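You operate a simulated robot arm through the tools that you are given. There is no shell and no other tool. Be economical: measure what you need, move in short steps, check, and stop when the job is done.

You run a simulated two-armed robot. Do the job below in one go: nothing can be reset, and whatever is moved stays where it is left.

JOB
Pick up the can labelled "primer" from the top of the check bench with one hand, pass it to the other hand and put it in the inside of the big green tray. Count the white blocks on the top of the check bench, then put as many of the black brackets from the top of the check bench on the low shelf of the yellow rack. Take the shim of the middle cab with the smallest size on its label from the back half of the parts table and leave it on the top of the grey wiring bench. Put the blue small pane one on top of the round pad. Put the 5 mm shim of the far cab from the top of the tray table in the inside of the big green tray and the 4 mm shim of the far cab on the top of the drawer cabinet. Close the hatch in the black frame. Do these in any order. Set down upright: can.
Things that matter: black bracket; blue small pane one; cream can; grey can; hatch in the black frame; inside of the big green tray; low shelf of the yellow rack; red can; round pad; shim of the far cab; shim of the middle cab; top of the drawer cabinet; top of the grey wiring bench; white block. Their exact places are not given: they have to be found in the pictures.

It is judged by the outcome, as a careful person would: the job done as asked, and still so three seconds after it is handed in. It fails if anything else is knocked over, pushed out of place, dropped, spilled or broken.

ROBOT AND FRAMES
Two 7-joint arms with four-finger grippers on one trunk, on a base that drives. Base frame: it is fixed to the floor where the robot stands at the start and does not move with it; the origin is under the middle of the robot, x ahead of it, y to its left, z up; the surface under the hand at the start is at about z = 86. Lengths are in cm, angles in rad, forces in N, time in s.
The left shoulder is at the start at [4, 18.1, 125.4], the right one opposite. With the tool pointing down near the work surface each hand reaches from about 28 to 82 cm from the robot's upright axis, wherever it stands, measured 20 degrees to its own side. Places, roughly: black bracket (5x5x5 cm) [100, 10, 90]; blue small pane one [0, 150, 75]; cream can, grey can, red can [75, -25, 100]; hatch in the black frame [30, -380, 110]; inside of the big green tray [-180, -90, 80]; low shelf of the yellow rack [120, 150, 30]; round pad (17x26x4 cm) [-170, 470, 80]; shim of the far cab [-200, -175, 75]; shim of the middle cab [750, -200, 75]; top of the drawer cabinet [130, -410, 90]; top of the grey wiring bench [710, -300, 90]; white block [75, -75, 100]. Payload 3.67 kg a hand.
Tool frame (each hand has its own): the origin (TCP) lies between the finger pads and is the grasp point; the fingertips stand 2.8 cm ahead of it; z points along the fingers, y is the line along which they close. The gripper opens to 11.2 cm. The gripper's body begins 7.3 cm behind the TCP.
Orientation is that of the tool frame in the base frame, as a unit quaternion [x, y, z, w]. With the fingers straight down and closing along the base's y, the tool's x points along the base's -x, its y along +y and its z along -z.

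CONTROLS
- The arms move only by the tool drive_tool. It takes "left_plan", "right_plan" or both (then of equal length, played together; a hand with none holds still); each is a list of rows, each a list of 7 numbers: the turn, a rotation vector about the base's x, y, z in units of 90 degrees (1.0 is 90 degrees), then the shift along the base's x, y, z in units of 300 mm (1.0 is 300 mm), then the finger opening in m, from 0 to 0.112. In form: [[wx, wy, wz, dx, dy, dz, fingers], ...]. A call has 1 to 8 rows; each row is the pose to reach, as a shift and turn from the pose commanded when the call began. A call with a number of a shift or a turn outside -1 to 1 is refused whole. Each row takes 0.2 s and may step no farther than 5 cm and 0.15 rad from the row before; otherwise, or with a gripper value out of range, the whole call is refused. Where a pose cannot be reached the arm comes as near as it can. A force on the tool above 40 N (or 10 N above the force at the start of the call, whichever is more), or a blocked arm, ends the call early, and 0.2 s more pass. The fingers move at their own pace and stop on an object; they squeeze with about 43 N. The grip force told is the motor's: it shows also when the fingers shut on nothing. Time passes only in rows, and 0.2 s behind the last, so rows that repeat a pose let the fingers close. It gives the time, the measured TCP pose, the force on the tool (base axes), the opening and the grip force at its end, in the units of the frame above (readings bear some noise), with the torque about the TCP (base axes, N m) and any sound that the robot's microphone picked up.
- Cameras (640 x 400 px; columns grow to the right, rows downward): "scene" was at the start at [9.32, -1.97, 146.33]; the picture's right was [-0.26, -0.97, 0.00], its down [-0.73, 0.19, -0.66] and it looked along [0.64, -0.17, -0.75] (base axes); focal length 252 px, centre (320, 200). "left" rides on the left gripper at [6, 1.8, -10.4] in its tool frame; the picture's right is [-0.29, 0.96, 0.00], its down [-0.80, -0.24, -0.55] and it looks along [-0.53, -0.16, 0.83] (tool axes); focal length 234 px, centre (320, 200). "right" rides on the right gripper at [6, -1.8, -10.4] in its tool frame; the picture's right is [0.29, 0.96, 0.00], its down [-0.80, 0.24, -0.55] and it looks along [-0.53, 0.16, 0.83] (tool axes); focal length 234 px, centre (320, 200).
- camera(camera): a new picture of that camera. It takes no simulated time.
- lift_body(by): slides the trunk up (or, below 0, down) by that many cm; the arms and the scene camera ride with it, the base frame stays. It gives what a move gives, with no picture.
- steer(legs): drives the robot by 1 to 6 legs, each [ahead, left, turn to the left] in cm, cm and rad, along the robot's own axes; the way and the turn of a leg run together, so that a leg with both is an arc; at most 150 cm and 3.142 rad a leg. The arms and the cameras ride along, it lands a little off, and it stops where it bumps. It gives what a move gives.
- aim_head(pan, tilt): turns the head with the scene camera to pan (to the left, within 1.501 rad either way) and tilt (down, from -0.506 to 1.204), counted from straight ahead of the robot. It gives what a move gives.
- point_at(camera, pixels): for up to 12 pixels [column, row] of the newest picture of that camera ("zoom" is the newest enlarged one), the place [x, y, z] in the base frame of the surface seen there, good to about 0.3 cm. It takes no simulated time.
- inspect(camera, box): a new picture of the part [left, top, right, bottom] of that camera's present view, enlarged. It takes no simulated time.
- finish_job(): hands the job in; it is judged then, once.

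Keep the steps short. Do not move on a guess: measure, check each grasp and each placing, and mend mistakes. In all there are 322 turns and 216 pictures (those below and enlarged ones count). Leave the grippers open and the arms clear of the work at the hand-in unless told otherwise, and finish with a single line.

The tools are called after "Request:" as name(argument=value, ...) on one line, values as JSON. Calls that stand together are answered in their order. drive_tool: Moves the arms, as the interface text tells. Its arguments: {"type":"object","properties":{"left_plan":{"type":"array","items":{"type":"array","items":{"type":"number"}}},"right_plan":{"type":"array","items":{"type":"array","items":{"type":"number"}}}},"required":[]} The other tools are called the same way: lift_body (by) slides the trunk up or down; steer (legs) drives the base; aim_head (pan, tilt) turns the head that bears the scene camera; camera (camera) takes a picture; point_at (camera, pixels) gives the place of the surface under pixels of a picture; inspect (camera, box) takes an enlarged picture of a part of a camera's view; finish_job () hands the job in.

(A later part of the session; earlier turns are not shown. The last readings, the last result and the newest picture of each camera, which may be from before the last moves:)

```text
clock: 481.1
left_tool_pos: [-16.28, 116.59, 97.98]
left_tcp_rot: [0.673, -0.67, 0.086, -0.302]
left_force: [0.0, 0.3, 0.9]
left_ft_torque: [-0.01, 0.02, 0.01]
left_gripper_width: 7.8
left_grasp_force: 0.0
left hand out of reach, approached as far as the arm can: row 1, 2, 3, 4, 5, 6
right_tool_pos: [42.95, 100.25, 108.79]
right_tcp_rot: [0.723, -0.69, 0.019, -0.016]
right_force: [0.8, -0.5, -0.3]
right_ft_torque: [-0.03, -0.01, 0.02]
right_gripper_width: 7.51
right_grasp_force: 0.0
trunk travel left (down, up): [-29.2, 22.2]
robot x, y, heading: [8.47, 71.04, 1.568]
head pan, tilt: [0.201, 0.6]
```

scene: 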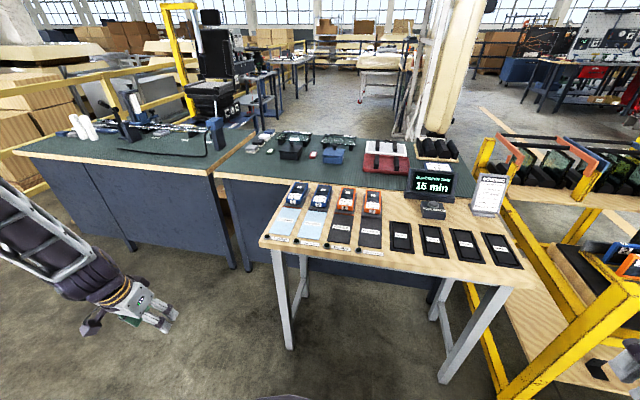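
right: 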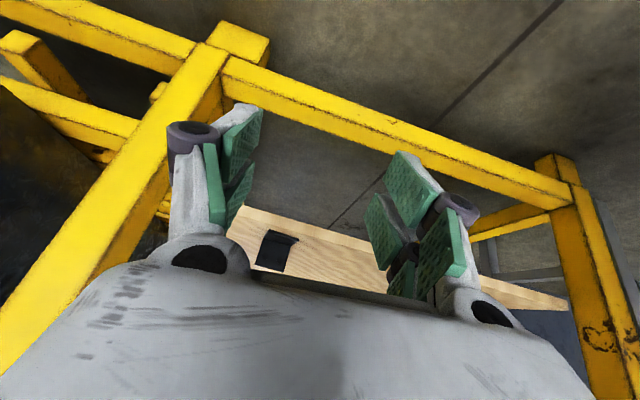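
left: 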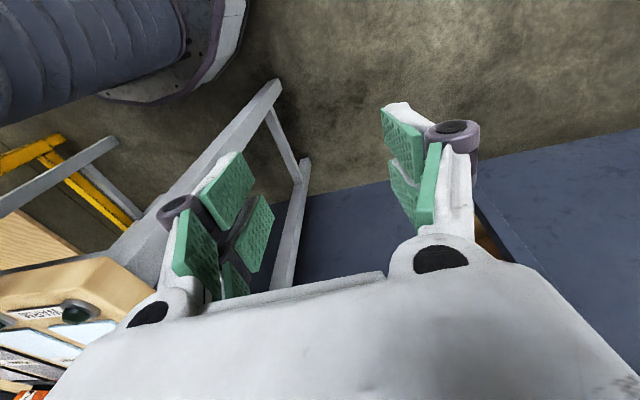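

Left arm is at a joint limit; I'll use the right hand for the pane. First pull the left hand back and up if it can.

Request:
drive_tool(left_plan=[[0, 0, 0, -0.08, -0.08, 0.06, 0.078], [0, 0, 0, -0.16, -0.16, 0.12, 0.078], [0, 0, 0, -0.24, -0.24, 0.18, 0.078], [0, 0, 0, -0.32, -0.32, 0.24, 0.078]])

Request:
steer(legs=[[0, 40, 0]])

Request:
aim_head(pan=0.1, tilt=0.7)

Request:
camera(camera="scene")

```text
clock: 482.1
left_tool_pos: [-25.12, 111.01, 98.98]
left_tcp_rot: [0.67, -0.667, 0.089, -0.313]
left_force: [-0.1, -0.3, -1.0]
left_ft_torque: [-0.01, 0.01, 0.02]
left_gripper_width: 7.76
left_grasp_force: 0.0
left hand out of reach, approached as far as the arm can: row 1, 2, 3, 4
right_tool_pos: [43.0, 100.15, 108.85]
right_tcp_rot: [0.723, -0.691, 0.018, -0.016]
right_force: [0.6, 0.4, 1.0]
right_ft_torque: [0.01, -0.01, 0.0]
right_gripper_width: 7.5
right_grasp_force: 0.0
trunk travel left (down, up): [-29.2, 22.2]
robot x, y, heading: [8.24, 71.18, 1.577]
head pan, tilt: [0.201, 0.6]
```

```text
clock: 484.6
left_tool_pos: [-64.87, 110.96, 98.95]
left_tcp_rot: [0.671, -0.666, 0.089, -0.312]
left_force: [0.6, 0.0, -0.5]
left_ft_torque: [0.01, 0.03, -0.01]
left_gripper_width: 7.79
left_grasp_force: 0.1
right_tool_pos: [3.17, 100.07, 108.76]
right_tcp_rot: [0.724, -0.69, 0.018, -0.015]
right_force: [0.4, -0.5, -0.3]
right_ft_torque: [0.0, 0.0, -0.04]
right_gripper_width: 7.48
right_grasp_force: 0.0
trunk travel left (down, up): [-29.2, 22.2]
robot x, y, heading: [-31.16, 70.55, 1.572]
head pan, tilt: [0.201, 0.6]
```

```text
clock: 485.3
left_tool_pos: [-64.93, 110.9, 98.95]
left_tcp_rot: [0.671, -0.666, 0.089, -0.313]
left_force: [-0.1, 0.3, 0.0]
left_ft_torque: [0.0, -0.02, -0.04]
left_gripper_width: 7.81
left_grasp_force: 0.2
right_tool_pos: [3.25, 100.11, 108.73]
right_tcp_rot: [0.723, -0.691, 0.019, -0.016]
right_force: [-0.4, -0.4, 0.6]
right_ft_torque: [-0.03, -0.03, 0.02]
right_gripper_width: 7.5
right_grasp_force: 0.1
trunk travel left (down, up): [-29.2, 22.2]
robot x, y, heading: [-31.24, 70.89, 1.575]
head pan, tilt: [0.099, 0.7]
```

```text
43 pictures are left
```

scene: 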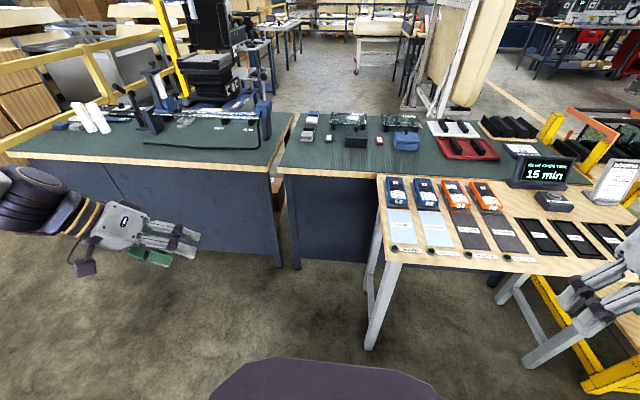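

Request:
point_at(camera="scene", pixels=[[200, 175], [60, 158], [290, 180], [398, 188], [391, 180], [404, 181], [390, 200], [403, 203], [372, 240], [330, 140]])

Request:
steer(legs=[[21, 0, -0.003]])

Request:
drive_tool(right_plan=[[0, 0, 0.02, -0.08, 0.13, 0, 0.078], [0, 0, 0.03, -0.16, 0.26, 0, 0.078], [0, 0, 0.03, -0.24, 0.39, 0, 0.078], [0, 0, 0.03, -0.32, 0.52, -0.02, 0.078], [0, 0, 0.03, -0.4, 0.65, -0.06, 0.078], [0, 0, 0.03, -0.46, 0.78, -0.12, 0.078], [0, 0, 0.03, -0.5, 0.91, -0.18, 0.078], [0, 0, 0.03, -0.5, 1.0, -0.26, 0.078]])

Request:
camera(camera="right")

```text
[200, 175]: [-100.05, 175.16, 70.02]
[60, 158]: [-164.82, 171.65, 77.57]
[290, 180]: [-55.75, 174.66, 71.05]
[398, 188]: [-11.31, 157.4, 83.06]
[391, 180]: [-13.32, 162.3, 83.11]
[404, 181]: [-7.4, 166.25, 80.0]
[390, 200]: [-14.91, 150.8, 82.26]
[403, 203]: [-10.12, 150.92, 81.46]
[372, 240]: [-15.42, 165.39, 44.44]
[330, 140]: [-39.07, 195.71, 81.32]
```

```text
clock: 487.0
left_tool_pos: [-64.91, 131.95, 98.85]
left_tcp_rot: [0.671, -0.667, 0.089, -0.312]
left_force: [0.2, 0.7, -0.2]
left_ft_torque: [-0.02, 0.04, 0.01]
left_gripper_width: 7.79
left_grasp_force: 0.0
right_tool_pos: [3.29, 121.03, 108.78]
right_tcp_rot: [0.723, -0.69, 0.019, -0.017]
right_force: [0.4, -0.6, -0.1]
right_ft_torque: [-0.02, -0.01, 0.0]
right_gripper_width: 7.51
right_grasp_force: 0.0
trunk travel left (down, up): [-29.2, 22.2]
robot x, y, heading: [-31.47, 91.79, 1.574]
head pan, tilt: [0.099, 0.7]
```

```text
clock: 488.8
left_tool_pos: [-64.81, 132.02, 98.99]
left_tcp_rot: [0.671, -0.667, 0.088, -0.312]
left_force: [0.3, -0.1, 0.0]
left_ft_torque: [0.0, 0.0, 0.01]
left_gripper_width: 7.79
left_grasp_force: 0.1
right_tool_pos: [-11.72, 151.13, 100.89]
right_tcp_rot: [0.738, -0.674, 0.018, -0.016]
right_force: [0.6, 0.6, -0.4]
right_ft_torque: [-0.03, 0.0, 0.0]
right_gripper_width: 7.79
right_grasp_force: 0.0
trunk travel left (down, up): [-29.2, 22.2]
robot x, y, heading: [-31.09, 91.57, 1.571]
head pan, tilt: [0.099, 0.7]
```

```text
42 pictures are left
```

right: 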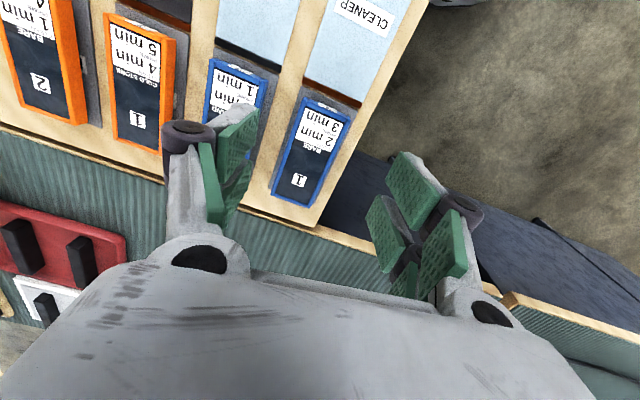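

Request:
point_at(camera="right", pixels=[[306, 103], [345, 122], [276, 188], [312, 202], [310, 150], [255, 140], [290, 145], [330, 160]])

```text
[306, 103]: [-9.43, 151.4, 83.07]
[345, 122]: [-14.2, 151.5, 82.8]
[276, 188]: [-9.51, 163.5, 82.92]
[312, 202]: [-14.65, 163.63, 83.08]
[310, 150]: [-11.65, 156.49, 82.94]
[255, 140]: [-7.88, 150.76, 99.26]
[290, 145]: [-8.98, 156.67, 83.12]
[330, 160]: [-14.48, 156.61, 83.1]
```

Request:
drive_tool(right_plan=[[0, 0.015, -0.03, 0, 0.1, -0.1, 0.082], [0, 0.03, -0.058, 0, 0.2, -0.2, 0.082], [0, 0.03, -0.058, 0, 0.207, -0.3, 0.082], [0, 0.03, -0.058, 0, 0.207, -0.38, 0.082], [0, 0.03, -0.058, 0, 0.207, -0.38, 0.082]])

Request:
camera(camera="right")

```text
clock: 490.0
left_tool_pos: [-65.03, 131.9, 98.93]
left_tcp_rot: [0.67, -0.667, 0.089, -0.313]
left_force: [0.3, -0.5, -0.3]
left_ft_torque: [0.03, 0.04, 0.01]
left_gripper_width: 7.8
left_grasp_force: 0.1
right_tool_pos: [-10.25, 155.19, 90.68]
right_tcp_rot: [0.708, -0.706, 0.001, 0.0]
right_force: [0.3, 0.2, 0.2]
right_ft_torque: [0.0, 0.01, -0.02]
right_gripper_width: 8.19
right_grasp_force: 0.1
right hand out of reach, approached as far as the arm can: row 2, 3, 4, 5
trunk travel left (down, up): [-29.2, 22.2]
robot x, y, heading: [-31.13, 91.95, 1.576]
head pan, tilt: [0.099, 0.7]
```

```text
41 pictures are left
```

right: 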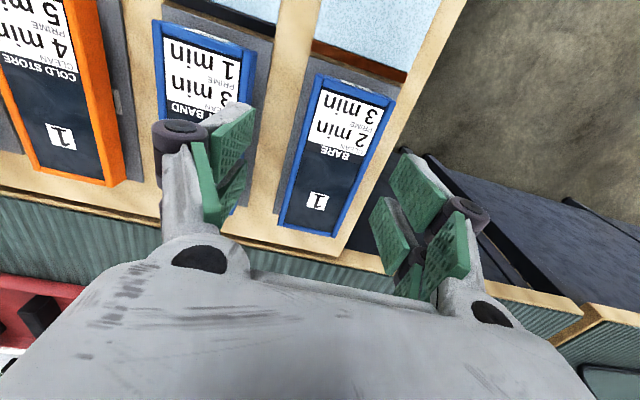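

Request:
steer(legs=[[4, 0, -0.004]])

Request:
drive_tool(right_plan=[[0, 0, 0, -0.025, -0.03, -0.05, 0.08], [0, 0, 0, -0.05, -0.06, -0.1, 0.08], [0, 0, 0, -0.05, -0.06, -0.1, 0.08]])

```text
clock: 490.9
left_tool_pos: [-64.81, 135.84, 99.07]
left_tcp_rot: [-0.668, 0.669, -0.089, 0.313]
left_force: [-0.1, -0.6, 0.2]
left_ft_torque: [0.05, -0.02, 0.0]
left_gripper_width: 7.81
left_grasp_force: 0.1
right_tool_pos: [-9.91, 158.83, 90.75]
right_tcp_rot: [-0.707, 0.708, 0.0, 0.001]
right_force: [0.7, -0.2, 0.0]
right_ft_torque: [0.0, -0.02, -0.01]
right_gripper_width: 8.21
right_grasp_force: 0.1
trunk travel left (down, up): [-29.2, 22.2]
robot x, y, heading: [-31.56, 95.55, 1.569]
head pan, tilt: [0.099, 0.7]
```

```text
clock: 491.7
left_tool_pos: [-64.64, 136.05, 98.91]
left_tcp_rot: [0.669, -0.669, 0.09, -0.311]
left_force: [0.3, 0.1, 0.7]
left_ft_torque: [0.02, 0.0, 0.01]
left_gripper_width: 7.77
left_grasp_force: 0.1
right_tool_pos: [-10.93, 156.79, 87.83]
right_tcp_rot: [-0.706, 0.708, 0.0, 0.0]
right_force: [-0.8, -0.6, 0.6]
right_ft_torque: [-0.01, -0.03, -0.02]
right_gripper_width: 8.0
right_grasp_force: 0.1
right hand out of reach, approached as far as the arm can: row 2, 3
trunk travel left (down, up): [-29.2, 22.2]
robot x, y, heading: [-31.21, 95.57, 1.569]
head pan, tilt: [0.099, 0.7]
```

Request:
steer(legs=[[0, 0.8, 0]])

Request:
drive_tool(right_plan=[[0, 0, 0, 0, 0, 0, 0.08]])

Request:
inspect(camera="right", box=[120, 40, 520, 290])

```text
clock: 492.4
left_tool_pos: [-65.4, 136.11, 99.02]
left_tcp_rot: [0.669, -0.669, 0.09, -0.312]
left_force: [0.3, -0.4, 0.6]
left_ft_torque: [-0.01, 0.0, -0.03]
left_gripper_width: 7.79
left_grasp_force: 0.1
right_tool_pos: [-11.64, 156.57, 87.97]
right_tcp_rot: [-0.706, 0.709, 0.001, 0.0]
right_force: [0.8, 1.0, -0.5]
right_ft_torque: [0.0, 0.01, 0.02]
right_gripper_width: 8.01
right_grasp_force: 0.1
trunk travel left (down, up): [-29.2, 22.2]
robot x, y, heading: [-32.25, 95.51, 1.572]
head pan, tilt: [0.099, 0.7]
```

```text
clock: 492.8
left_tool_pos: [-65.39, 135.92, 99.01]
left_tcp_rot: [0.669, -0.669, 0.089, -0.311]
left_force: [0.5, 0.0, -0.1]
left_ft_torque: [0.0, 0.02, 0.03]
left_gripper_width: 7.79
left_grasp_force: 0.1
right_tool_pos: [-11.61, 156.78, 87.94]
right_tcp_rot: [-0.706, 0.708, 0.001, 0.0]
right_force: [-0.6, -0.2, 1.1]
right_ft_torque: [0.0, 0.0, -0.05]
right_gripper_width: 8.02
right_grasp_force: 0.0
trunk travel left (down, up): [-29.2, 22.2]
robot x, y, heading: [-32.33, 95.78, 1.569]
head pan, tilt: [0.099, 0.7]
```

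```text
1.60 times, centred on (320, 165) of right
```

zoom: 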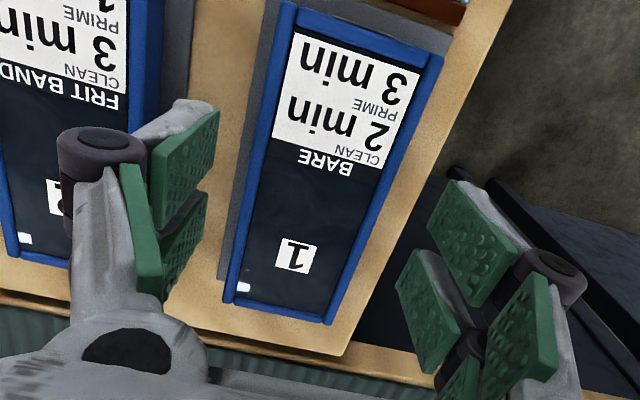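

Fingers straddle the pane. Lower the trunk 4.4 cm and close.

Request:
lift_body(by=-4.4)

Request:
drive_tool(right_plan=[[0, 0, 0, 0, 0, 0, 0.06], [0, 0, 0, 0, 0, 0, 0.04], [0, 0, 0, 0, 0, 0, 0.04]])

```text
clock: 493.7
left_tool_pos: [-65.44, 135.95, 94.73]
left_tcp_rot: [-0.669, 0.669, -0.09, 0.312]
left_force: [-0.5, 0.4, 0.5]
left_ft_torque: [0.0, 0.01, 0.03]
left_gripper_width: 7.81
left_grasp_force: 0.0
right_tool_pos: [-11.76, 156.6, 83.74]
right_tcp_rot: [-0.706, 0.708, 0.0, 0.0]
right_force: [-0.2, -0.6, -0.4]
right_ft_torque: [0.03, -0.04, 0.0]
right_gripper_width: 7.99
right_grasp_force: 0.1
trunk travel left (down, up): [-24.8, 26.6]
robot x, y, heading: [-31.61, 95.6, 1.568]
head pan, tilt: [0.099, 0.7]
```

```text
clock: 494.5
left_tool_pos: [-65.5, 136.03, 94.63]
left_tcp_rot: [0.669, -0.669, 0.09, -0.313]
left_force: [0.2, 0.0, 0.3]
left_ft_torque: [-0.02, -0.02, -0.02]
left_gripper_width: 7.79
left_grasp_force: 0.1
right_tool_pos: [-11.75, 156.63, 83.58]
right_tcp_rot: [-0.706, 0.709, 0.0, 0.0]
right_force: [3.8, 0.5, 2.6]
right_ft_torque: [-0.23, -0.16, 0.11]
right_gripper_width: 6.16
right_grasp_force: 42.8
trunk travel left (down, up): [-24.8, 26.6]
robot x, y, heading: [-32.04, 95.65, 1.571]
head pan, tilt: [0.099, 0.7]
```

Gripped (6.2 cm). Lift by trunk and retract.

Request:
lift_body(by=16)

Request:
drive_tool(right_plan=[[0, 0, 0, 0.02, -0.12, 0.03, 0.04], [0, 0, 0, 0.04, -0.25, 0.06, 0.04], [0, 0, 0, 0.06, -0.38, 0.08, 0.04], [0, 0, 0, 0.08, -0.51, 0.1, 0.04], [0, 0, 0, 0.1, -0.6, 0.12, 0.04]])

Request:
steer(legs=[[-40, 0, 0]])

Request:
aim_head(pan=0.7, tilt=0.3)

Request:
camera(camera="scene")

```text
clock: 496.3
left_tool_pos: [-65.42, 136.07, 110.52]
left_tcp_rot: [0.669, -0.668, 0.09, -0.312]
left_force: [-0.1, 0.6, 0.4]
left_ft_torque: [0.02, 0.01, 0.01]
left_gripper_width: 7.81
left_grasp_force: 0.0
right_tool_pos: [-11.77, 156.77, 99.43]
right_tcp_rot: [-0.706, 0.708, 0.0, -0.002]
right_force: [0.1, -0.8, -2.4]
right_ft_torque: [-0.02, -0.03, -0.03]
right_gripper_width: 6.16
right_grasp_force: 43.0
trunk travel left (down, up): [-40.8, 10.6]
robot x, y, heading: [-32.29, 95.51, 1.565]
head pan, tilt: [0.099, 0.7]
```

```text
clock: 497.5
left_tool_pos: [-65.51, 136.04, 110.69]
left_tcp_rot: [0.669, -0.668, 0.089, -0.313]
left_force: [0.6, -0.3, -0.3]
left_ft_torque: [0.03, 0.04, 0.03]
left_gripper_width: 7.77
left_grasp_force: 0.1
right_tool_pos: [-8.76, 138.56, 103.08]
right_tcp_rot: [-0.706, 0.708, 0.0, 0.0]
right_force: [0.5, -0.5, -1.8]
right_ft_torque: [-0.03, -0.05, 0.0]
right_gripper_width: 6.14
right_grasp_force: 42.8
trunk travel left (down, up): [-40.8, 10.6]
robot x, y, heading: [-31.82, 95.91, 1.574]
head pan, tilt: [0.099, 0.7]
```

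```text
clock: 500.1
left_tool_pos: [-65.46, 96.24, 110.59]
left_tcp_rot: [-0.669, 0.669, -0.09, 0.311]
left_force: [0.3, 0.1, 0.1]
left_ft_torque: [-0.01, -0.04, 0.01]
left_gripper_width: 7.82
left_grasp_force: 0.1
right_tool_pos: [-8.82, 98.68, 103.11]
right_tcp_rot: [-0.705, 0.709, -0.001, -0.001]
right_force: [0.6, 0.4, -1.4]
right_ft_torque: [-0.08, 0.06, -0.02]
right_gripper_width: 6.15
right_grasp_force: 42.8
trunk travel left (down, up): [-40.8, 10.6]
robot x, y, heading: [-32.09, 56.07, 1.57]
head pan, tilt: [0.099, 0.7]
```

```text
clock: 501.1
left_tool_pos: [-65.65, 96.32, 110.59]
left_tcp_rot: [-0.669, 0.669, -0.089, 0.311]
left_force: [-0.2, 0.8, -0.3]
left_ft_torque: [-0.03, 0.0, 0.0]
left_gripper_width: 7.79
left_grasp_force: 0.1
right_tool_pos: [-8.83, 98.78, 103.04]
right_tcp_rot: [-0.705, 0.709, 0.0, -0.001]
right_force: [-0.1, -1.4, -2.3]
right_ft_torque: [-0.03, -0.01, -0.01]
right_gripper_width: 6.15
right_grasp_force: 43.4
trunk travel left (down, up): [-40.8, 10.6]
robot x, y, heading: [-32.66, 55.47, 1.567]
head pan, tilt: [0.7, 0.3]
```

```text
39 pictures are left
```

scene: 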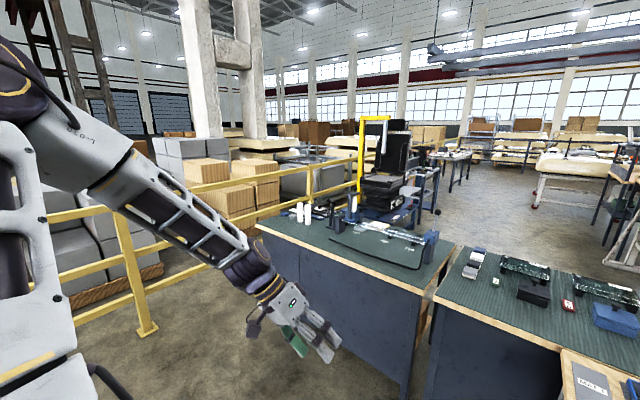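

Request:
point_at(camera="scene", pixels=[[150, 330], [262, 230], [300, 195], [330, 180], [440, 215], [455, 160], [520, 200], [380, 185], [240, 185], [310, 250], [580, 210], [365, 120]])

Request:
inspect(camera="scene", box=[230, 110, 640, 280])

```text
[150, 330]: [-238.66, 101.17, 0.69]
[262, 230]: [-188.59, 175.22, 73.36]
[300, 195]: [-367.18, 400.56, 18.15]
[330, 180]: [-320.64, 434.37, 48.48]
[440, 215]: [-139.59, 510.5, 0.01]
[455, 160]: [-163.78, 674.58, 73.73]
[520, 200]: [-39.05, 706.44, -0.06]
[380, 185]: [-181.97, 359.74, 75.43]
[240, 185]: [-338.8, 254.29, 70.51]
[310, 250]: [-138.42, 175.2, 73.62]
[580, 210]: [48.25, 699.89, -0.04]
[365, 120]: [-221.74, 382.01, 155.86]
```

```text
1.56 times, centred on (435, 195) of scene
```

zoom: 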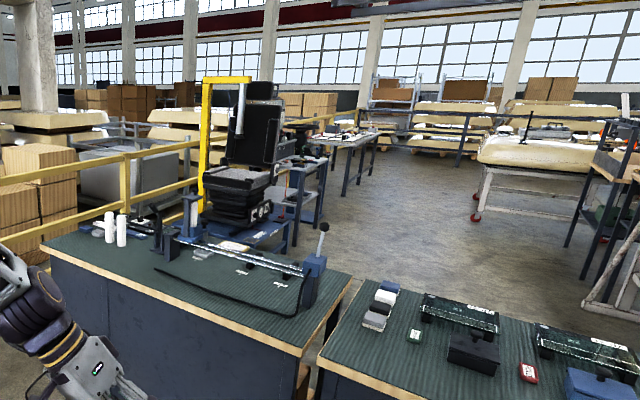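

The pad's table must be approached from its east side; the way is around the rack's east end. Drive right along the gap at y≈60, then look north.

Request:
steer(legs=[[6, 0, 0], [0, -150, 0], [0, -150, 0]])

Request:
aim_head(pan=0.1, tilt=0.3)

Request:
camera(camera="scene")

```text
clock: 516.5
left_tool_pos: [233.46, 103.85, 110.49]
left_tcp_rot: [0.672, -0.666, 0.088, -0.312]
left_force: [0.0, -1.2, -0.2]
left_ft_torque: [0.03, 0.02, 0.03]
left_gripper_width: 7.77
left_grasp_force: 0.1
right_tool_pos: [290.22, 107.06, 103.14]
right_tcp_rot: [0.709, -0.705, 0.0, 0.001]
right_force: [-0.2, -0.1, -2.2]
right_ft_torque: [-0.03, -0.01, -0.01]
right_gripper_width: 6.15
right_grasp_force: 43.4
trunk travel left (down, up): [-40.8, 10.6]
robot x, y, heading: [267.37, 63.57, 1.58]
head pan, tilt: [0.7, 0.3]
```

```text
clock: 517.5
left_tool_pos: [233.52, 103.85, 110.51]
left_tcp_rot: [0.672, -0.666, 0.088, -0.313]
left_force: [0.3, -0.6, 0.6]
left_ft_torque: [0.02, -0.01, 0.01]
left_gripper_width: 7.81
left_grasp_force: 0.0
right_tool_pos: [290.19, 107.18, 103.02]
right_tcp_rot: [0.709, -0.705, 0.001, 0.0]
right_force: [-0.2, -0.2, -1.8]
right_ft_torque: [-0.01, 0.02, 0.01]
right_gripper_width: 6.16
right_grasp_force: 43.1
trunk travel left (down, up): [-40.8, 10.6]
robot x, y, heading: [267.49, 63.99, 1.577]
head pan, tilt: [0.099, 0.3]
```

```text
37 pictures are left
```

scene: 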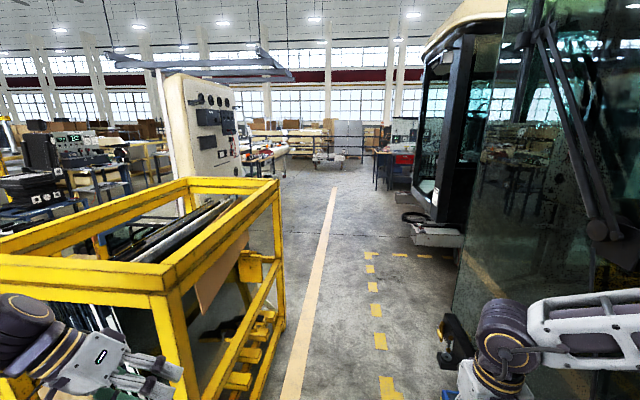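

Request:
point_at(camera="scene", pixels=[[278, 190], [275, 320], [455, 250], [450, 330], [470, 200], [440, 240], [240, 110], [175, 100], [260, 165], [340, 170], [430, 60], [500, 300]])

```text
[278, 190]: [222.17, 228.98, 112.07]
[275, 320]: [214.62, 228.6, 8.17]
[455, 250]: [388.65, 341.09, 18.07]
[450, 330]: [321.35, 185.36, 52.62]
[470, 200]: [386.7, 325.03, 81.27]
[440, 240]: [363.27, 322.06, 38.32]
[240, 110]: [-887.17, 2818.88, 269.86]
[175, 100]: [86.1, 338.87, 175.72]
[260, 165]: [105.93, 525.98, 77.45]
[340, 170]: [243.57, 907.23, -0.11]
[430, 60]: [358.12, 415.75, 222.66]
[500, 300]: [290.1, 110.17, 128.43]
```

Corridor between rack (x 222) and cab step (x 321) is narrow; I'll face west (−x) first and slide north sideways, hands raised above the rack's top. Raise and turn.

Request:
lift_body(by=10.5)

Request:
drive_tool(right_plan=[[0, 0, 0, 0, -0.06, 0.1, 0.04], [0, 0, 0, 0, -0.1, 0.2, 0.04], [0, 0, 0, 0, -0.12, 0.28, 0.04]])

Request:
steer(legs=[[0, 8, 0], [0, 0, 1.565]])

Request:
aim_head(pan=-1.0, tilt=0.45)

Request:
camera(camera="scene")

```text
clock: 518.9
left_tool_pos: [233.63, 103.82, 121.04]
left_tcp_rot: [0.673, -0.665, 0.088, -0.312]
left_force: [0.4, 0.1, 0.4]
left_ft_torque: [-0.01, -0.02, 0.0]
left_gripper_width: 7.79
left_grasp_force: 0.1
right_tool_pos: [290.22, 107.05, 113.57]
right_tcp_rot: [0.709, -0.705, 0.0, 0.0]
right_force: [0.1, -0.5, -2.0]
right_ft_torque: [0.0, -0.01, -0.02]
right_gripper_width: 6.16
right_grasp_force: 43.3
trunk travel left (down, up): [-51.3, 0.1]
robot x, y, heading: [267.67, 63.84, 1.579]
head pan, tilt: [0.099, 0.3]
```

```text
clock: 519.7
left_tool_pos: [233.61, 103.54, 121.02]
left_tcp_rot: [0.672, -0.665, 0.088, -0.314]
left_force: [-0.3, 0.5, 0.1]
left_ft_torque: [-0.02, 0.04, 0.0]
left_gripper_width: 7.79
left_grasp_force: 0.1
right_tool_pos: [290.24, 103.22, 122.16]
right_tcp_rot: [0.708, -0.706, -0.002, -0.001]
right_force: [-0.1, 0.2, -2.2]
right_ft_torque: [-0.06, -0.01, 0.0]
right_gripper_width: 6.17
right_grasp_force: 43.7
trunk travel left (down, up): [-51.3, 0.1]
robot x, y, heading: [267.55, 64.05, 1.578]
head pan, tilt: [0.099, 0.3]
```

```text
clock: 525.0
left_tool_pos: [219.25, 30.31, 121.07]
left_tcp_rot: [0.946, 0.001, -0.158, -0.283]
left_force: [0.5, -0.7, 0.0]
left_ft_torque: [0.01, 0.02, 0.01]
left_gripper_width: 7.78
left_grasp_force: 0.0
right_tool_pos: [219.92, 86.98, 121.87]
right_tcp_rot: [1.0, -0.001, 0.001, 0.0]
right_force: [0.7, -0.9, -2.4]
right_ft_torque: [0.02, -0.04, -0.01]
right_gripper_width: 6.16
right_grasp_force: 43.0
trunk travel left (down, up): [-51.3, 0.1]
robot x, y, heading: [259.98, 64.03, 3.14]
head pan, tilt: [0.099, 0.3]
```

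```text
clock: 526.3
left_tool_pos: [219.16, 30.22, 121.08]
left_tcp_rot: [0.946, 0.001, -0.158, -0.284]
left_force: [-0.2, 0.4, -0.5]
left_ft_torque: [0.01, -0.01, 0.01]
left_gripper_width: 7.79
left_grasp_force: 0.0
right_tool_pos: [220.05, 86.95, 121.94]
right_tcp_rot: [1.0, -0.002, 0.001, 0.0]
right_force: [-0.1, 0.1, -2.4]
right_ft_torque: [-0.04, -0.06, -0.01]
right_gripper_width: 6.19
right_grasp_force: 43.4
trunk travel left (down, up): [-51.3, 0.1]
robot x, y, heading: [259.99, 64.03, 3.14]
head pan, tilt: [-1.0, 0.45]
```

```text
36 pictures are left
```

scene: 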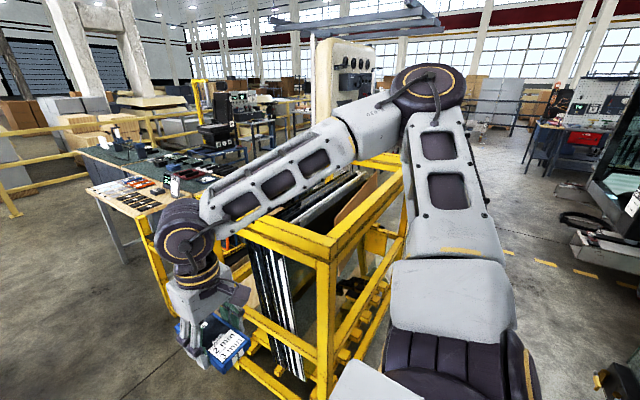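

Request:
steer(legs=[[-8, 0, 0], [0, -150, 0], [0, -75, 0]])

Request:
aim_head(pan=-0.45, tilt=0.35)

Request:
camera(camera="scene")

```text
clock: 529.9
left_tool_pos: [226.76, 65.32, 120.93]
left_tcp_rot: [0.946, 0.0, -0.156, -0.284]
left_force: [0.2, 1.2, 0.5]
left_ft_torque: [-0.11, -0.07, 0.01]
left_gripper_width: 7.8
left_grasp_force: 0.1
right_tool_pos: [227.9, 121.58, 122.01]
right_tcp_rot: [1.0, 0.002, 0.0, 0.01]
right_force: [-7.4, -25.4, -4.4]
right_ft_torque: [-0.85, 0.09, 1.56]
right_gripper_width: 6.21
right_grasp_force: 43.4
trunk travel left (down, up): [-51.3, 0.1]
robot x, y, heading: [267.65, 98.29, 3.14]
head pan, tilt: [-1.0, 0.45]
stopped in leg 2: the force on the tool passed its limit at 68 N (the readings are from after the stop); the commanded pose is now the measured one
```

```text
clock: 530.9
left_tool_pos: [227.23, 65.19, 121.04]
left_tcp_rot: [0.946, -0.001, -0.157, -0.285]
left_force: [0.0, -0.4, -0.1]
left_ft_torque: [-0.01, 0.01, -0.02]
left_gripper_width: 7.78
left_grasp_force: 0.1
right_tool_pos: [228.4, 121.66, 121.97]
right_tcp_rot: [1.0, 0.001, -0.001, 0.006]
right_force: [3.2, -15.7, -0.2]
right_ft_torque: [-0.47, -0.03, 0.9]
right_gripper_width: 6.2
right_grasp_force: 43.0
trunk travel left (down, up): [-51.3, 0.1]
robot x, y, heading: [267.85, 98.77, 3.133]
head pan, tilt: [-0.45, 0.351]
```

```text
35 pictures are left
```

scene: 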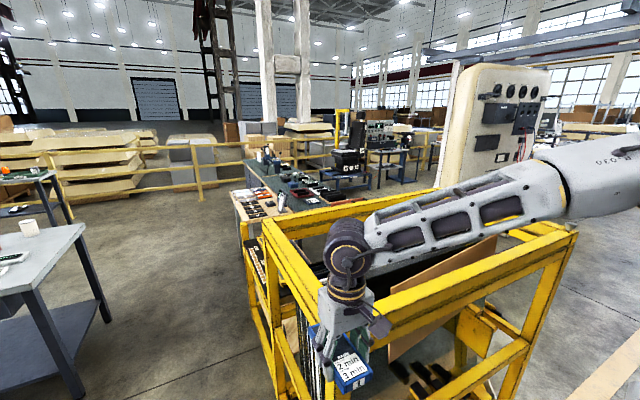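

The pane touched the rack's top beam. Back off at once and check.

Request:
steer(legs=[[0, 18, 0]])

Request:
camera(camera="scene")

Request:
point_at(camera="scene", pixels=[[268, 240], [330, 290], [380, 305], [420, 290], [560, 230], [300, 225], [340, 320], [345, 365]])

```text
clock: 532.4
left_tool_pos: [227.02, 47.87, 121.03]
left_tcp_rot: [0.946, -0.001, -0.158, -0.282]
left_force: [0.8, 0.8, -0.7]
left_ft_torque: [-0.05, 0.0, -0.02]
left_gripper_width: 7.82
left_grasp_force: 0.1
right_tool_pos: [228.3, 104.24, 121.86]
right_tcp_rot: [1.0, -0.001, 0.0, 0.008]
right_force: [-0.1, 0.8, -2.1]
right_ft_torque: [-0.05, -0.05, 0.02]
right_gripper_width: 6.14
right_grasp_force: 42.9
trunk travel left (down, up): [-51.3, 0.1]
robot x, y, heading: [267.58, 80.67, 3.133]
head pan, tilt: [-0.45, 0.351]
```

```text
34 pictures are left
```

scene: 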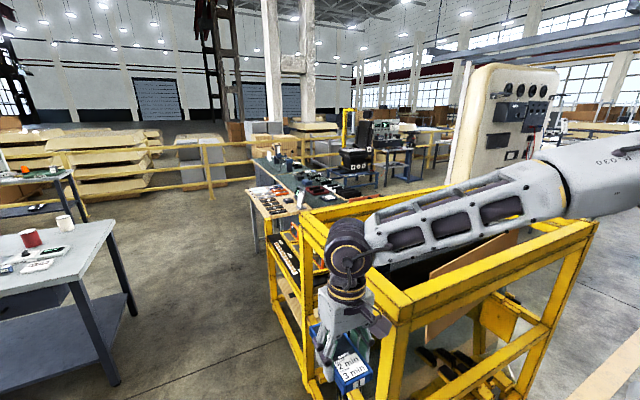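

```text
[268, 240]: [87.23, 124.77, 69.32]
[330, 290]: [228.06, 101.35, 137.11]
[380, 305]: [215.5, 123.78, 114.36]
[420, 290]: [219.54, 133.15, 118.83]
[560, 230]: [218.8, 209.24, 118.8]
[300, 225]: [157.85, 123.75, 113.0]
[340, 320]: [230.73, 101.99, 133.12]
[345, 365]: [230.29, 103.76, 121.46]
```

Rack stands as before (top ≈119.5). Back 10 cm so the pane clears the rack's side, raise the hand, and slide north.

Request:
drive_tool(right_plan=[[0, 0, 0, 0.05, 0, 0.1, 0.04], [0, 0, 0, 0.1, 0, 0.2, 0.04], [0, 0, 0, 0.1, 0, 0.2, 0.04]])

Request:
steer(legs=[[-10, 0, 0.007], [0, -60, 0]])

Request:
camera(camera="scene")

```text
clock: 533.2
left_tool_pos: [226.95, 47.45, 120.89]
left_tcp_rot: [0.946, -0.002, -0.157, -0.285]
left_force: [-0.2, -1.1, 0.2]
left_ft_torque: [0.0, 0.0, 0.02]
left_gripper_width: 7.8
left_grasp_force: 0.0
right_tool_pos: [231.19, 103.71, 128.04]
right_tcp_rot: [1.0, -0.001, -0.001, 0.006]
right_force: [-0.4, -0.3, -1.8]
right_ft_torque: [0.02, -0.01, -0.01]
right_gripper_width: 6.16
right_grasp_force: 43.2
trunk travel left (down, up): [-51.3, 0.1]
robot x, y, heading: [267.56, 80.92, 3.136]
head pan, tilt: [-0.45, 0.351]
```

```text
clock: 537.5
left_tool_pos: [237.25, 107.21, 121.05]
left_tcp_rot: [0.946, 0.002, -0.158, -0.284]
left_force: [-0.4, -0.4, 0.4]
left_ft_torque: [0.02, 0.05, -0.02]
left_gripper_width: 7.81
left_grasp_force: 0.1
right_tool_pos: [240.92, 163.51, 128.03]
right_tcp_rot: [1.0, 0.003, 0.0, 0.005]
right_force: [0.5, -1.2, -1.6]
right_ft_torque: [0.01, -0.04, 0.02]
right_gripper_width: 6.16
right_grasp_force: 42.6
trunk travel left (down, up): [-51.3, 0.1]
robot x, y, heading: [277.7, 141.01, -3.139]
head pan, tilt: [-0.45, 0.351]
```

```text
33 pictures are left
```

scene: 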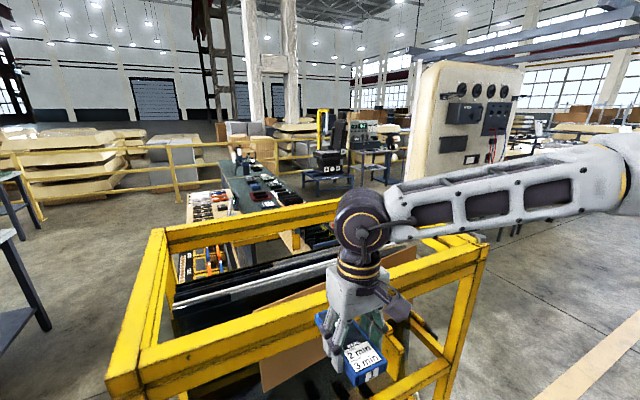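

Request:
steer(legs=[[0, -140, 0]])

Request:
aim_head(pan=-0.35, tilt=0.35)

Request:
camera(camera="scene")

```text
clock: 544.7
left_tool_pos: [237.08, 247.82, 121.02]
left_tcp_rot: [0.946, 0.002, -0.158, -0.284]
left_force: [0.4, -0.6, 0.4]
left_ft_torque: [-0.01, 0.0, -0.01]
left_gripper_width: 7.8
left_grasp_force: 0.1
right_tool_pos: [240.85, 304.16, 127.99]
right_tcp_rot: [1.0, 0.003, 0.001, 0.005]
right_force: [-0.4, -0.4, -2.6]
right_ft_torque: [0.03, -0.02, 0.06]
right_gripper_width: 6.18
right_grasp_force: 42.9
trunk travel left (down, up): [-51.3, 0.1]
robot x, y, heading: [277.17, 281.55, -3.142]
head pan, tilt: [-0.45, 0.351]
```

```text
clock: 545.3
left_tool_pos: [237.08, 247.85, 121.02]
left_tcp_rot: [0.946, 0.003, -0.158, -0.283]
left_force: [0.2, -0.3, 0.7]
left_ft_torque: [-0.04, 0.01, 0.04]
left_gripper_width: 7.81
left_grasp_force: 0.1
right_tool_pos: [240.83, 304.13, 128.01]
right_tcp_rot: [1.0, 0.002, -0.001, 0.006]
right_force: [-0.2, -0.9, -3.4]
right_ft_torque: [0.01, -0.06, 0.0]
right_gripper_width: 6.21
right_grasp_force: 42.9
trunk travel left (down, up): [-51.3, 0.1]
robot x, y, heading: [277.48, 281.53, -3.136]
head pan, tilt: [-0.351, 0.351]
```

```text
32 pictures are left
```

scene: 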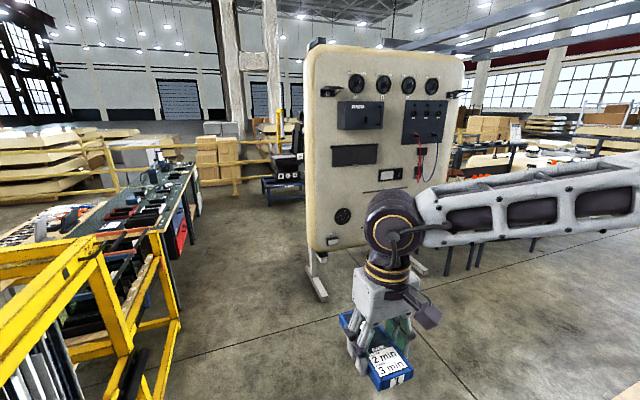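

Request:
point_at(camera="scene", pixels=[[312, 150], [455, 150], [320, 295], [420, 270], [450, 260], [560, 235], [185, 170], [170, 290], [260, 195], [280, 170], [590, 240]])

```text
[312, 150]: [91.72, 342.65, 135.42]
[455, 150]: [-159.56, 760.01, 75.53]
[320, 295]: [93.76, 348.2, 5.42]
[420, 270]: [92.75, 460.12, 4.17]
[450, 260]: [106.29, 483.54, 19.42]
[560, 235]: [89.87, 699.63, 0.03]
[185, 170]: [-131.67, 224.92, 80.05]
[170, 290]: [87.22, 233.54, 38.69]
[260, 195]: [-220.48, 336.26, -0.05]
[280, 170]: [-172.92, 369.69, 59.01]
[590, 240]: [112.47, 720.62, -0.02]
```

Pass between the panel (y≥342) and the green benches (y≤230): drive ahead west at y≈281.

Request:
steer(legs=[[0, 2, 0], [150, 0, 0], [140, 0, 0]])

Request:
aim_head(pan=-0.6, tilt=0.4)

Request:
camera(camera="scene")

```text
clock: 560.1
left_tool_pos: [-50.61, 239.83, 120.98]
left_tcp_rot: [0.946, 0.016, -0.163, -0.281]
left_force: [0.0, 0.4, -0.1]
left_ft_torque: [0.0, 0.0, 0.03]
left_gripper_width: 7.78
left_grasp_force: 0.0
right_tool_pos: [-48.46, 296.31, 128.13]
right_tcp_rot: [1.0, 0.018, -0.001, 0.007]
right_force: [-0.2, 0.0, -1.6]
right_ft_torque: [-0.02, -0.03, -0.02]
right_gripper_width: 6.16
right_grasp_force: 43.0
trunk travel left (down, up): [-51.3, 0.1]
robot x, y, heading: [-11.14, 274.51, -3.108]
head pan, tilt: [-0.351, 0.351]
```

```text
clock: 560.9
left_tool_pos: [-50.76, 239.87, 121.02]
left_tcp_rot: [0.946, 0.016, -0.162, -0.281]
left_force: [0.1, -0.6, -0.4]
left_ft_torque: [0.01, -0.02, 0.0]
left_gripper_width: 7.8
left_grasp_force: 0.0
right_tool_pos: [-48.73, 296.32, 127.94]
right_tcp_rot: [1.0, 0.018, 0.0, 0.007]
right_force: [-0.1, 0.1, -2.4]
right_ft_torque: [-0.03, -0.03, 0.0]
right_gripper_width: 6.16
right_grasp_force: 43.0
trunk travel left (down, up): [-51.3, 0.1]
robot x, y, heading: [-11.67, 274.58, -3.108]
head pan, tilt: [-0.6, 0.4]
```

```text
31 pictures are left
```

scene: 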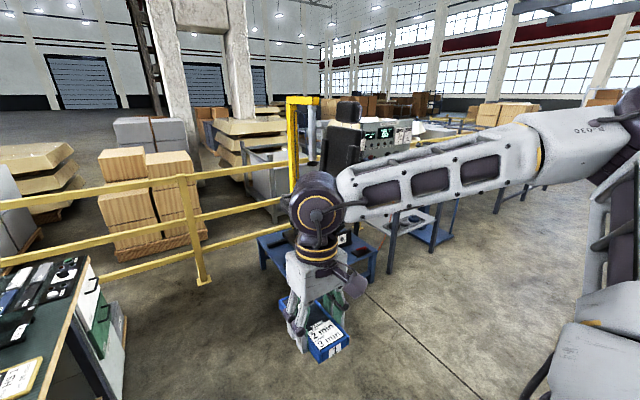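

Request:
steer(legs=[[0, 0, -0.033], [0, -150, 0]])

Request:
aim_head(pan=-0.2, tilt=0.4)

Request:
camera(camera="scene")

```text
clock: 568.9
left_tool_pos: [-51.5, 391.21, 121.02]
left_tcp_rot: [0.946, -0.001, -0.156, -0.284]
left_force: [-0.4, -0.7, -0.3]
left_ft_torque: [0.0, 0.02, -0.02]
left_gripper_width: 7.82
left_grasp_force: 0.0
right_tool_pos: [-47.31, 447.38, 127.99]
right_tcp_rot: [1.0, -0.001, 0.0, 0.005]
right_force: [-0.1, 0.5, -2.2]
right_ft_torque: [0.0, -0.02, 0.0]
right_gripper_width: 6.15
right_grasp_force: 43.0
trunk travel left (down, up): [-51.3, 0.1]
robot x, y, heading: [-10.68, 424.69, 3.138]
head pan, tilt: [-0.6, 0.4]
```

```text
clock: 569.8
left_tool_pos: [-51.31, 391.23, 120.89]
left_tcp_rot: [0.946, 0.0, -0.157, -0.284]
left_force: [0.2, 0.0, -0.1]
left_ft_torque: [-0.01, 0.01, -0.03]
left_gripper_width: 7.8
left_grasp_force: 0.1
right_tool_pos: [-47.1, 447.57, 127.98]
right_tcp_rot: [1.0, -0.001, 0.0, 0.006]
right_force: [-0.1, -0.2, -1.9]
right_ft_torque: [-0.02, -0.01, -0.01]
right_gripper_width: 6.16
right_grasp_force: 42.4
trunk travel left (down, up): [-51.3, 0.1]
robot x, y, heading: [-10.99, 424.56, 3.139]
head pan, tilt: [-0.201, 0.4]
```

```text
30 pictures are left
```

scene: 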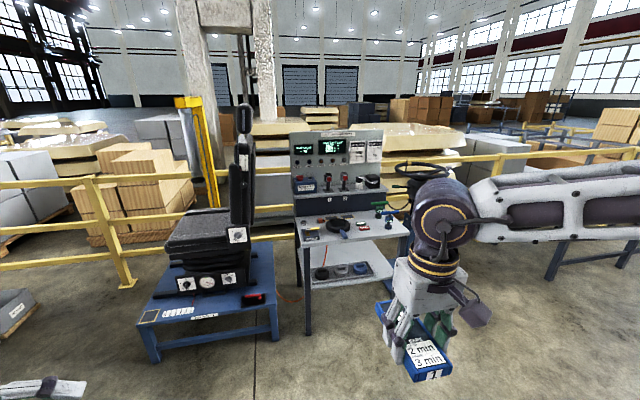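

Request:
inspect(camera="scene", box=[280, 120, 430, 260])

Request:
point_at(camera="scene", pixels=[[338, 223], [325, 226], [350, 227], [312, 235], [365, 235], [385, 225], [300, 245], [400, 240], [275, 330], [395, 210]])

```text
2.86 times, centred on (355, 190) of scene
```

zoom: 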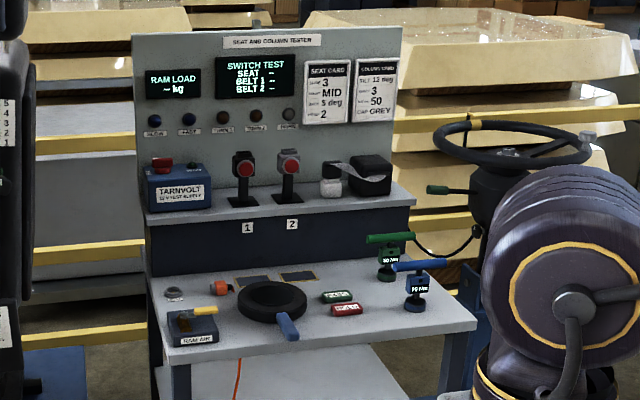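

```text
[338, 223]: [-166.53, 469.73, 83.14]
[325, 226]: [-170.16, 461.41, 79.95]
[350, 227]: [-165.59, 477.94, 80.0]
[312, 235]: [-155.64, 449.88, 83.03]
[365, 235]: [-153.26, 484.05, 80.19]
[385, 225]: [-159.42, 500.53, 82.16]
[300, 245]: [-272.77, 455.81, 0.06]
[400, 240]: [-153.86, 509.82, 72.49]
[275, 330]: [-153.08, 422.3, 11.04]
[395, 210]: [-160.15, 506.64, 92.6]
```

Request:
point_at(camera="scene", pixels=[[250, 130], [245, 230], [237, 236], [420, 168], [400, 172], [440, 175], [330, 220], [347, 222], [338, 219], [338, 229], [253, 297]])

Request:
steer(legs=[[85, -28, 0.003]])

Request:
aim_head(pan=-0.1, tilt=0.8)

Request:
camera(camera="scene")

```text
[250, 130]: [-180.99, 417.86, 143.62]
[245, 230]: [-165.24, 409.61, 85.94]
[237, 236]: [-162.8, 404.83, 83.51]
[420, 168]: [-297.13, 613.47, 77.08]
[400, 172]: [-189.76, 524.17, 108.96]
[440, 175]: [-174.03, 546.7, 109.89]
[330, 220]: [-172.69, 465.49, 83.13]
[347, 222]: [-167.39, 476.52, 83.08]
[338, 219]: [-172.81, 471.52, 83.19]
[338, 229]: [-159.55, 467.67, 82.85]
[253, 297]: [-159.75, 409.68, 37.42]
```

```text
clock: 574.5
left_tool_pos: [-137.33, 419.95, 121.05]
left_tcp_rot: [0.946, -0.002, -0.158, -0.285]
left_force: [-0.1, -0.2, 0.6]
left_ft_torque: [-0.01, 0.01, -0.02]
left_gripper_width: 7.8
left_grasp_force: 0.0
right_tool_pos: [-133.04, 476.22, 127.95]
right_tcp_rot: [1.0, -0.001, -0.001, 0.005]
right_force: [-0.9, 0.4, -3.2]
right_ft_torque: [-0.01, -0.03, -0.01]
right_gripper_width: 6.18
right_grasp_force: 43.0
trunk travel left (down, up): [-51.3, 0.1]
robot x, y, heading: [-97.06, 453.39, 3.136]
head pan, tilt: [-0.201, 0.4]
```

```text
clock: 575.4
left_tool_pos: [-137.49, 420.01, 120.93]
left_tcp_rot: [0.946, -0.003, -0.157, -0.284]
left_force: [0.3, 0.2, -0.7]
left_ft_torque: [0.03, 0.03, -0.02]
left_gripper_width: 7.78
left_grasp_force: 0.0
right_tool_pos: [-133.17, 476.27, 127.91]
right_tcp_rot: [1.0, -0.002, 0.0, 0.006]
right_force: [-0.4, 0.8, -2.3]
right_ft_torque: [0.03, -0.03, 0.03]
right_gripper_width: 6.2
right_grasp_force: 43.2
trunk travel left (down, up): [-51.3, 0.1]
robot x, y, heading: [-96.79, 453.27, 3.128]
head pan, tilt: [-0.099, 0.799]
```

```text
28 pictures are left
```

scene: 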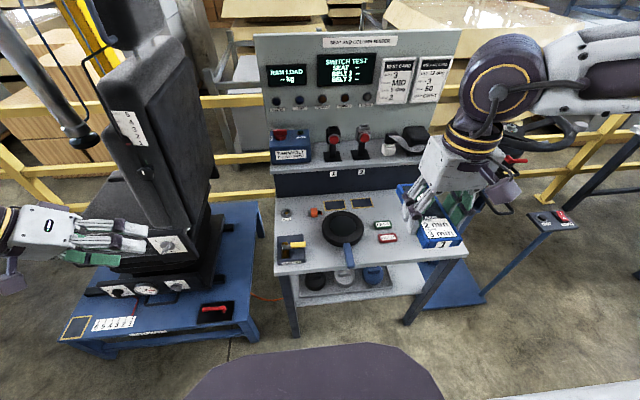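

Request:
steer(legs=[[9, -2, 0.01]])

Request:
inspect(camera="scene", box=[270, 190, 470, 290])

```text
clock: 576.5
left_tool_pos: [-145.49, 421.35, 121.22]
left_tcp_rot: [0.945, 0.002, -0.16, -0.284]
left_force: [-0.1, 0.1, 0.5]
left_ft_torque: [0.0, 0.04, 0.06]
left_gripper_width: 7.83
left_grasp_force: 0.0
right_tool_pos: [-141.69, 477.81, 128.16]
right_tcp_rot: [1.0, 0.004, -0.003, 0.006]
right_force: [0.8, -0.3, -2.2]
right_ft_torque: [0.04, 0.03, 0.03]
right_gripper_width: 6.19
right_grasp_force: 43.2
trunk travel left (down, up): [-51.3, 0.1]
robot x, y, heading: [-106.05, 454.8, -3.14]
head pan, tilt: [-0.099, 0.799]
```

```text
3.20 times, centred on (370, 240) of scene
```

zoom: 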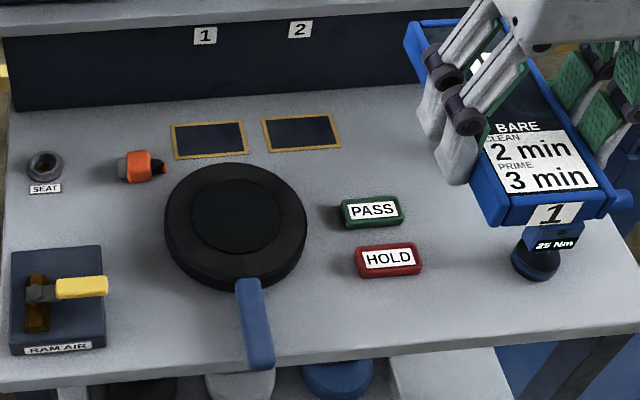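

Request:
point_at(camera="zoom", pixels=[[235, 213], [200, 213], [275, 213], [235, 185], [235, 245], [172, 225], [300, 225], [235, 272], [235, 172], [255, 320]])

```text
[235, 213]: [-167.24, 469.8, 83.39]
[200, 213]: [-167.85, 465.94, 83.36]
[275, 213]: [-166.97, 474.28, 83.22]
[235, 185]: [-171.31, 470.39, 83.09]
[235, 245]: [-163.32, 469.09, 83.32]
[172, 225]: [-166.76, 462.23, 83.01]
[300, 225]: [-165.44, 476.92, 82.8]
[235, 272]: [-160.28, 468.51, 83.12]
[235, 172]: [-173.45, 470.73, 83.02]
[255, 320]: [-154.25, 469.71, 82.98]
```

Pad is flat, centre (−167, 469.8), top z 83.3. Lower the trunk 20 cm, then bring the pane over the pad.

Request:
lift_body(by=-20)

Request:
drive_tool(right_plan=[[0, 0, 0, -0.12, -0.05, -0.02, 0.04], [0, 0, 0, -0.25, -0.1, -0.05, 0.04], [0, 0, 0, -0.38, -0.15, -0.1, 0.04], [0, 0, 0, -0.5, -0.2, -0.16, 0.04], [0, 0, 0, -0.62, -0.24, -0.24, 0.04], [0, 0, 0, -0.74, -0.27, -0.32, 0.04], [0, 0, 0, -0.826, -0.27, -0.42, 0.04], [0, 0, 0, -0.826, -0.27, -0.45, 0.04]])

Request:
camera(camera="right")

```text
clock: 578.7
left_tool_pos: [-145.85, 421.49, 101.05]
left_tcp_rot: [0.946, 0.002, -0.158, -0.283]
left_force: [-0.7, -0.1, -0.2]
left_ft_torque: [0.05, 0.0, 0.01]
left_gripper_width: 7.8
left_grasp_force: 0.0
right_tool_pos: [-142.21, 477.87, 108.06]
right_tcp_rot: [1.0, 0.004, -0.001, 0.005]
right_force: [-0.2, -0.4, -1.1]
right_ft_torque: [-0.03, -0.05, -0.01]
right_gripper_width: 6.14
right_grasp_force: 43.2
trunk travel left (down, up): [-31.3, 20.1]
robot x, y, heading: [-105.59, 454.99, -3.144]
head pan, tilt: [-0.099, 0.799]
```

```text
clock: 580.5
left_tool_pos: [-145.88, 421.51, 101.01]
left_tcp_rot: [0.946, 0.003, -0.159, -0.284]
left_force: [-1.3, -0.4, -0.2]
left_ft_torque: [0.0, 0.03, 0.0]
left_gripper_width: 7.8
left_grasp_force: 0.1
right_tool_pos: [-165.97, 470.81, 95.36]
right_tcp_rot: [1.0, 0.003, -0.001, 0.006]
right_force: [0.2, 0.6, -1.7]
right_ft_torque: [0.01, -0.04, -0.01]
right_gripper_width: 6.18
right_grasp_force: 43.1
right hand out of reach, approached as far as the arm can: row 7, 8
trunk travel left (down, up): [-31.3, 20.1]
robot x, y, heading: [-105.85, 455.03, -3.142]
head pan, tilt: [-0.099, 0.799]
```

```text
26 pictures are left
```

right: 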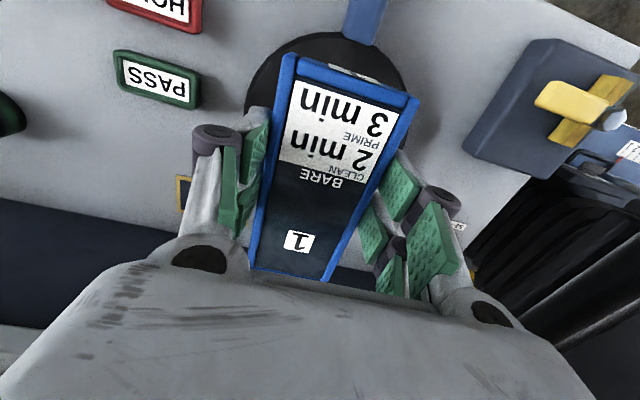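

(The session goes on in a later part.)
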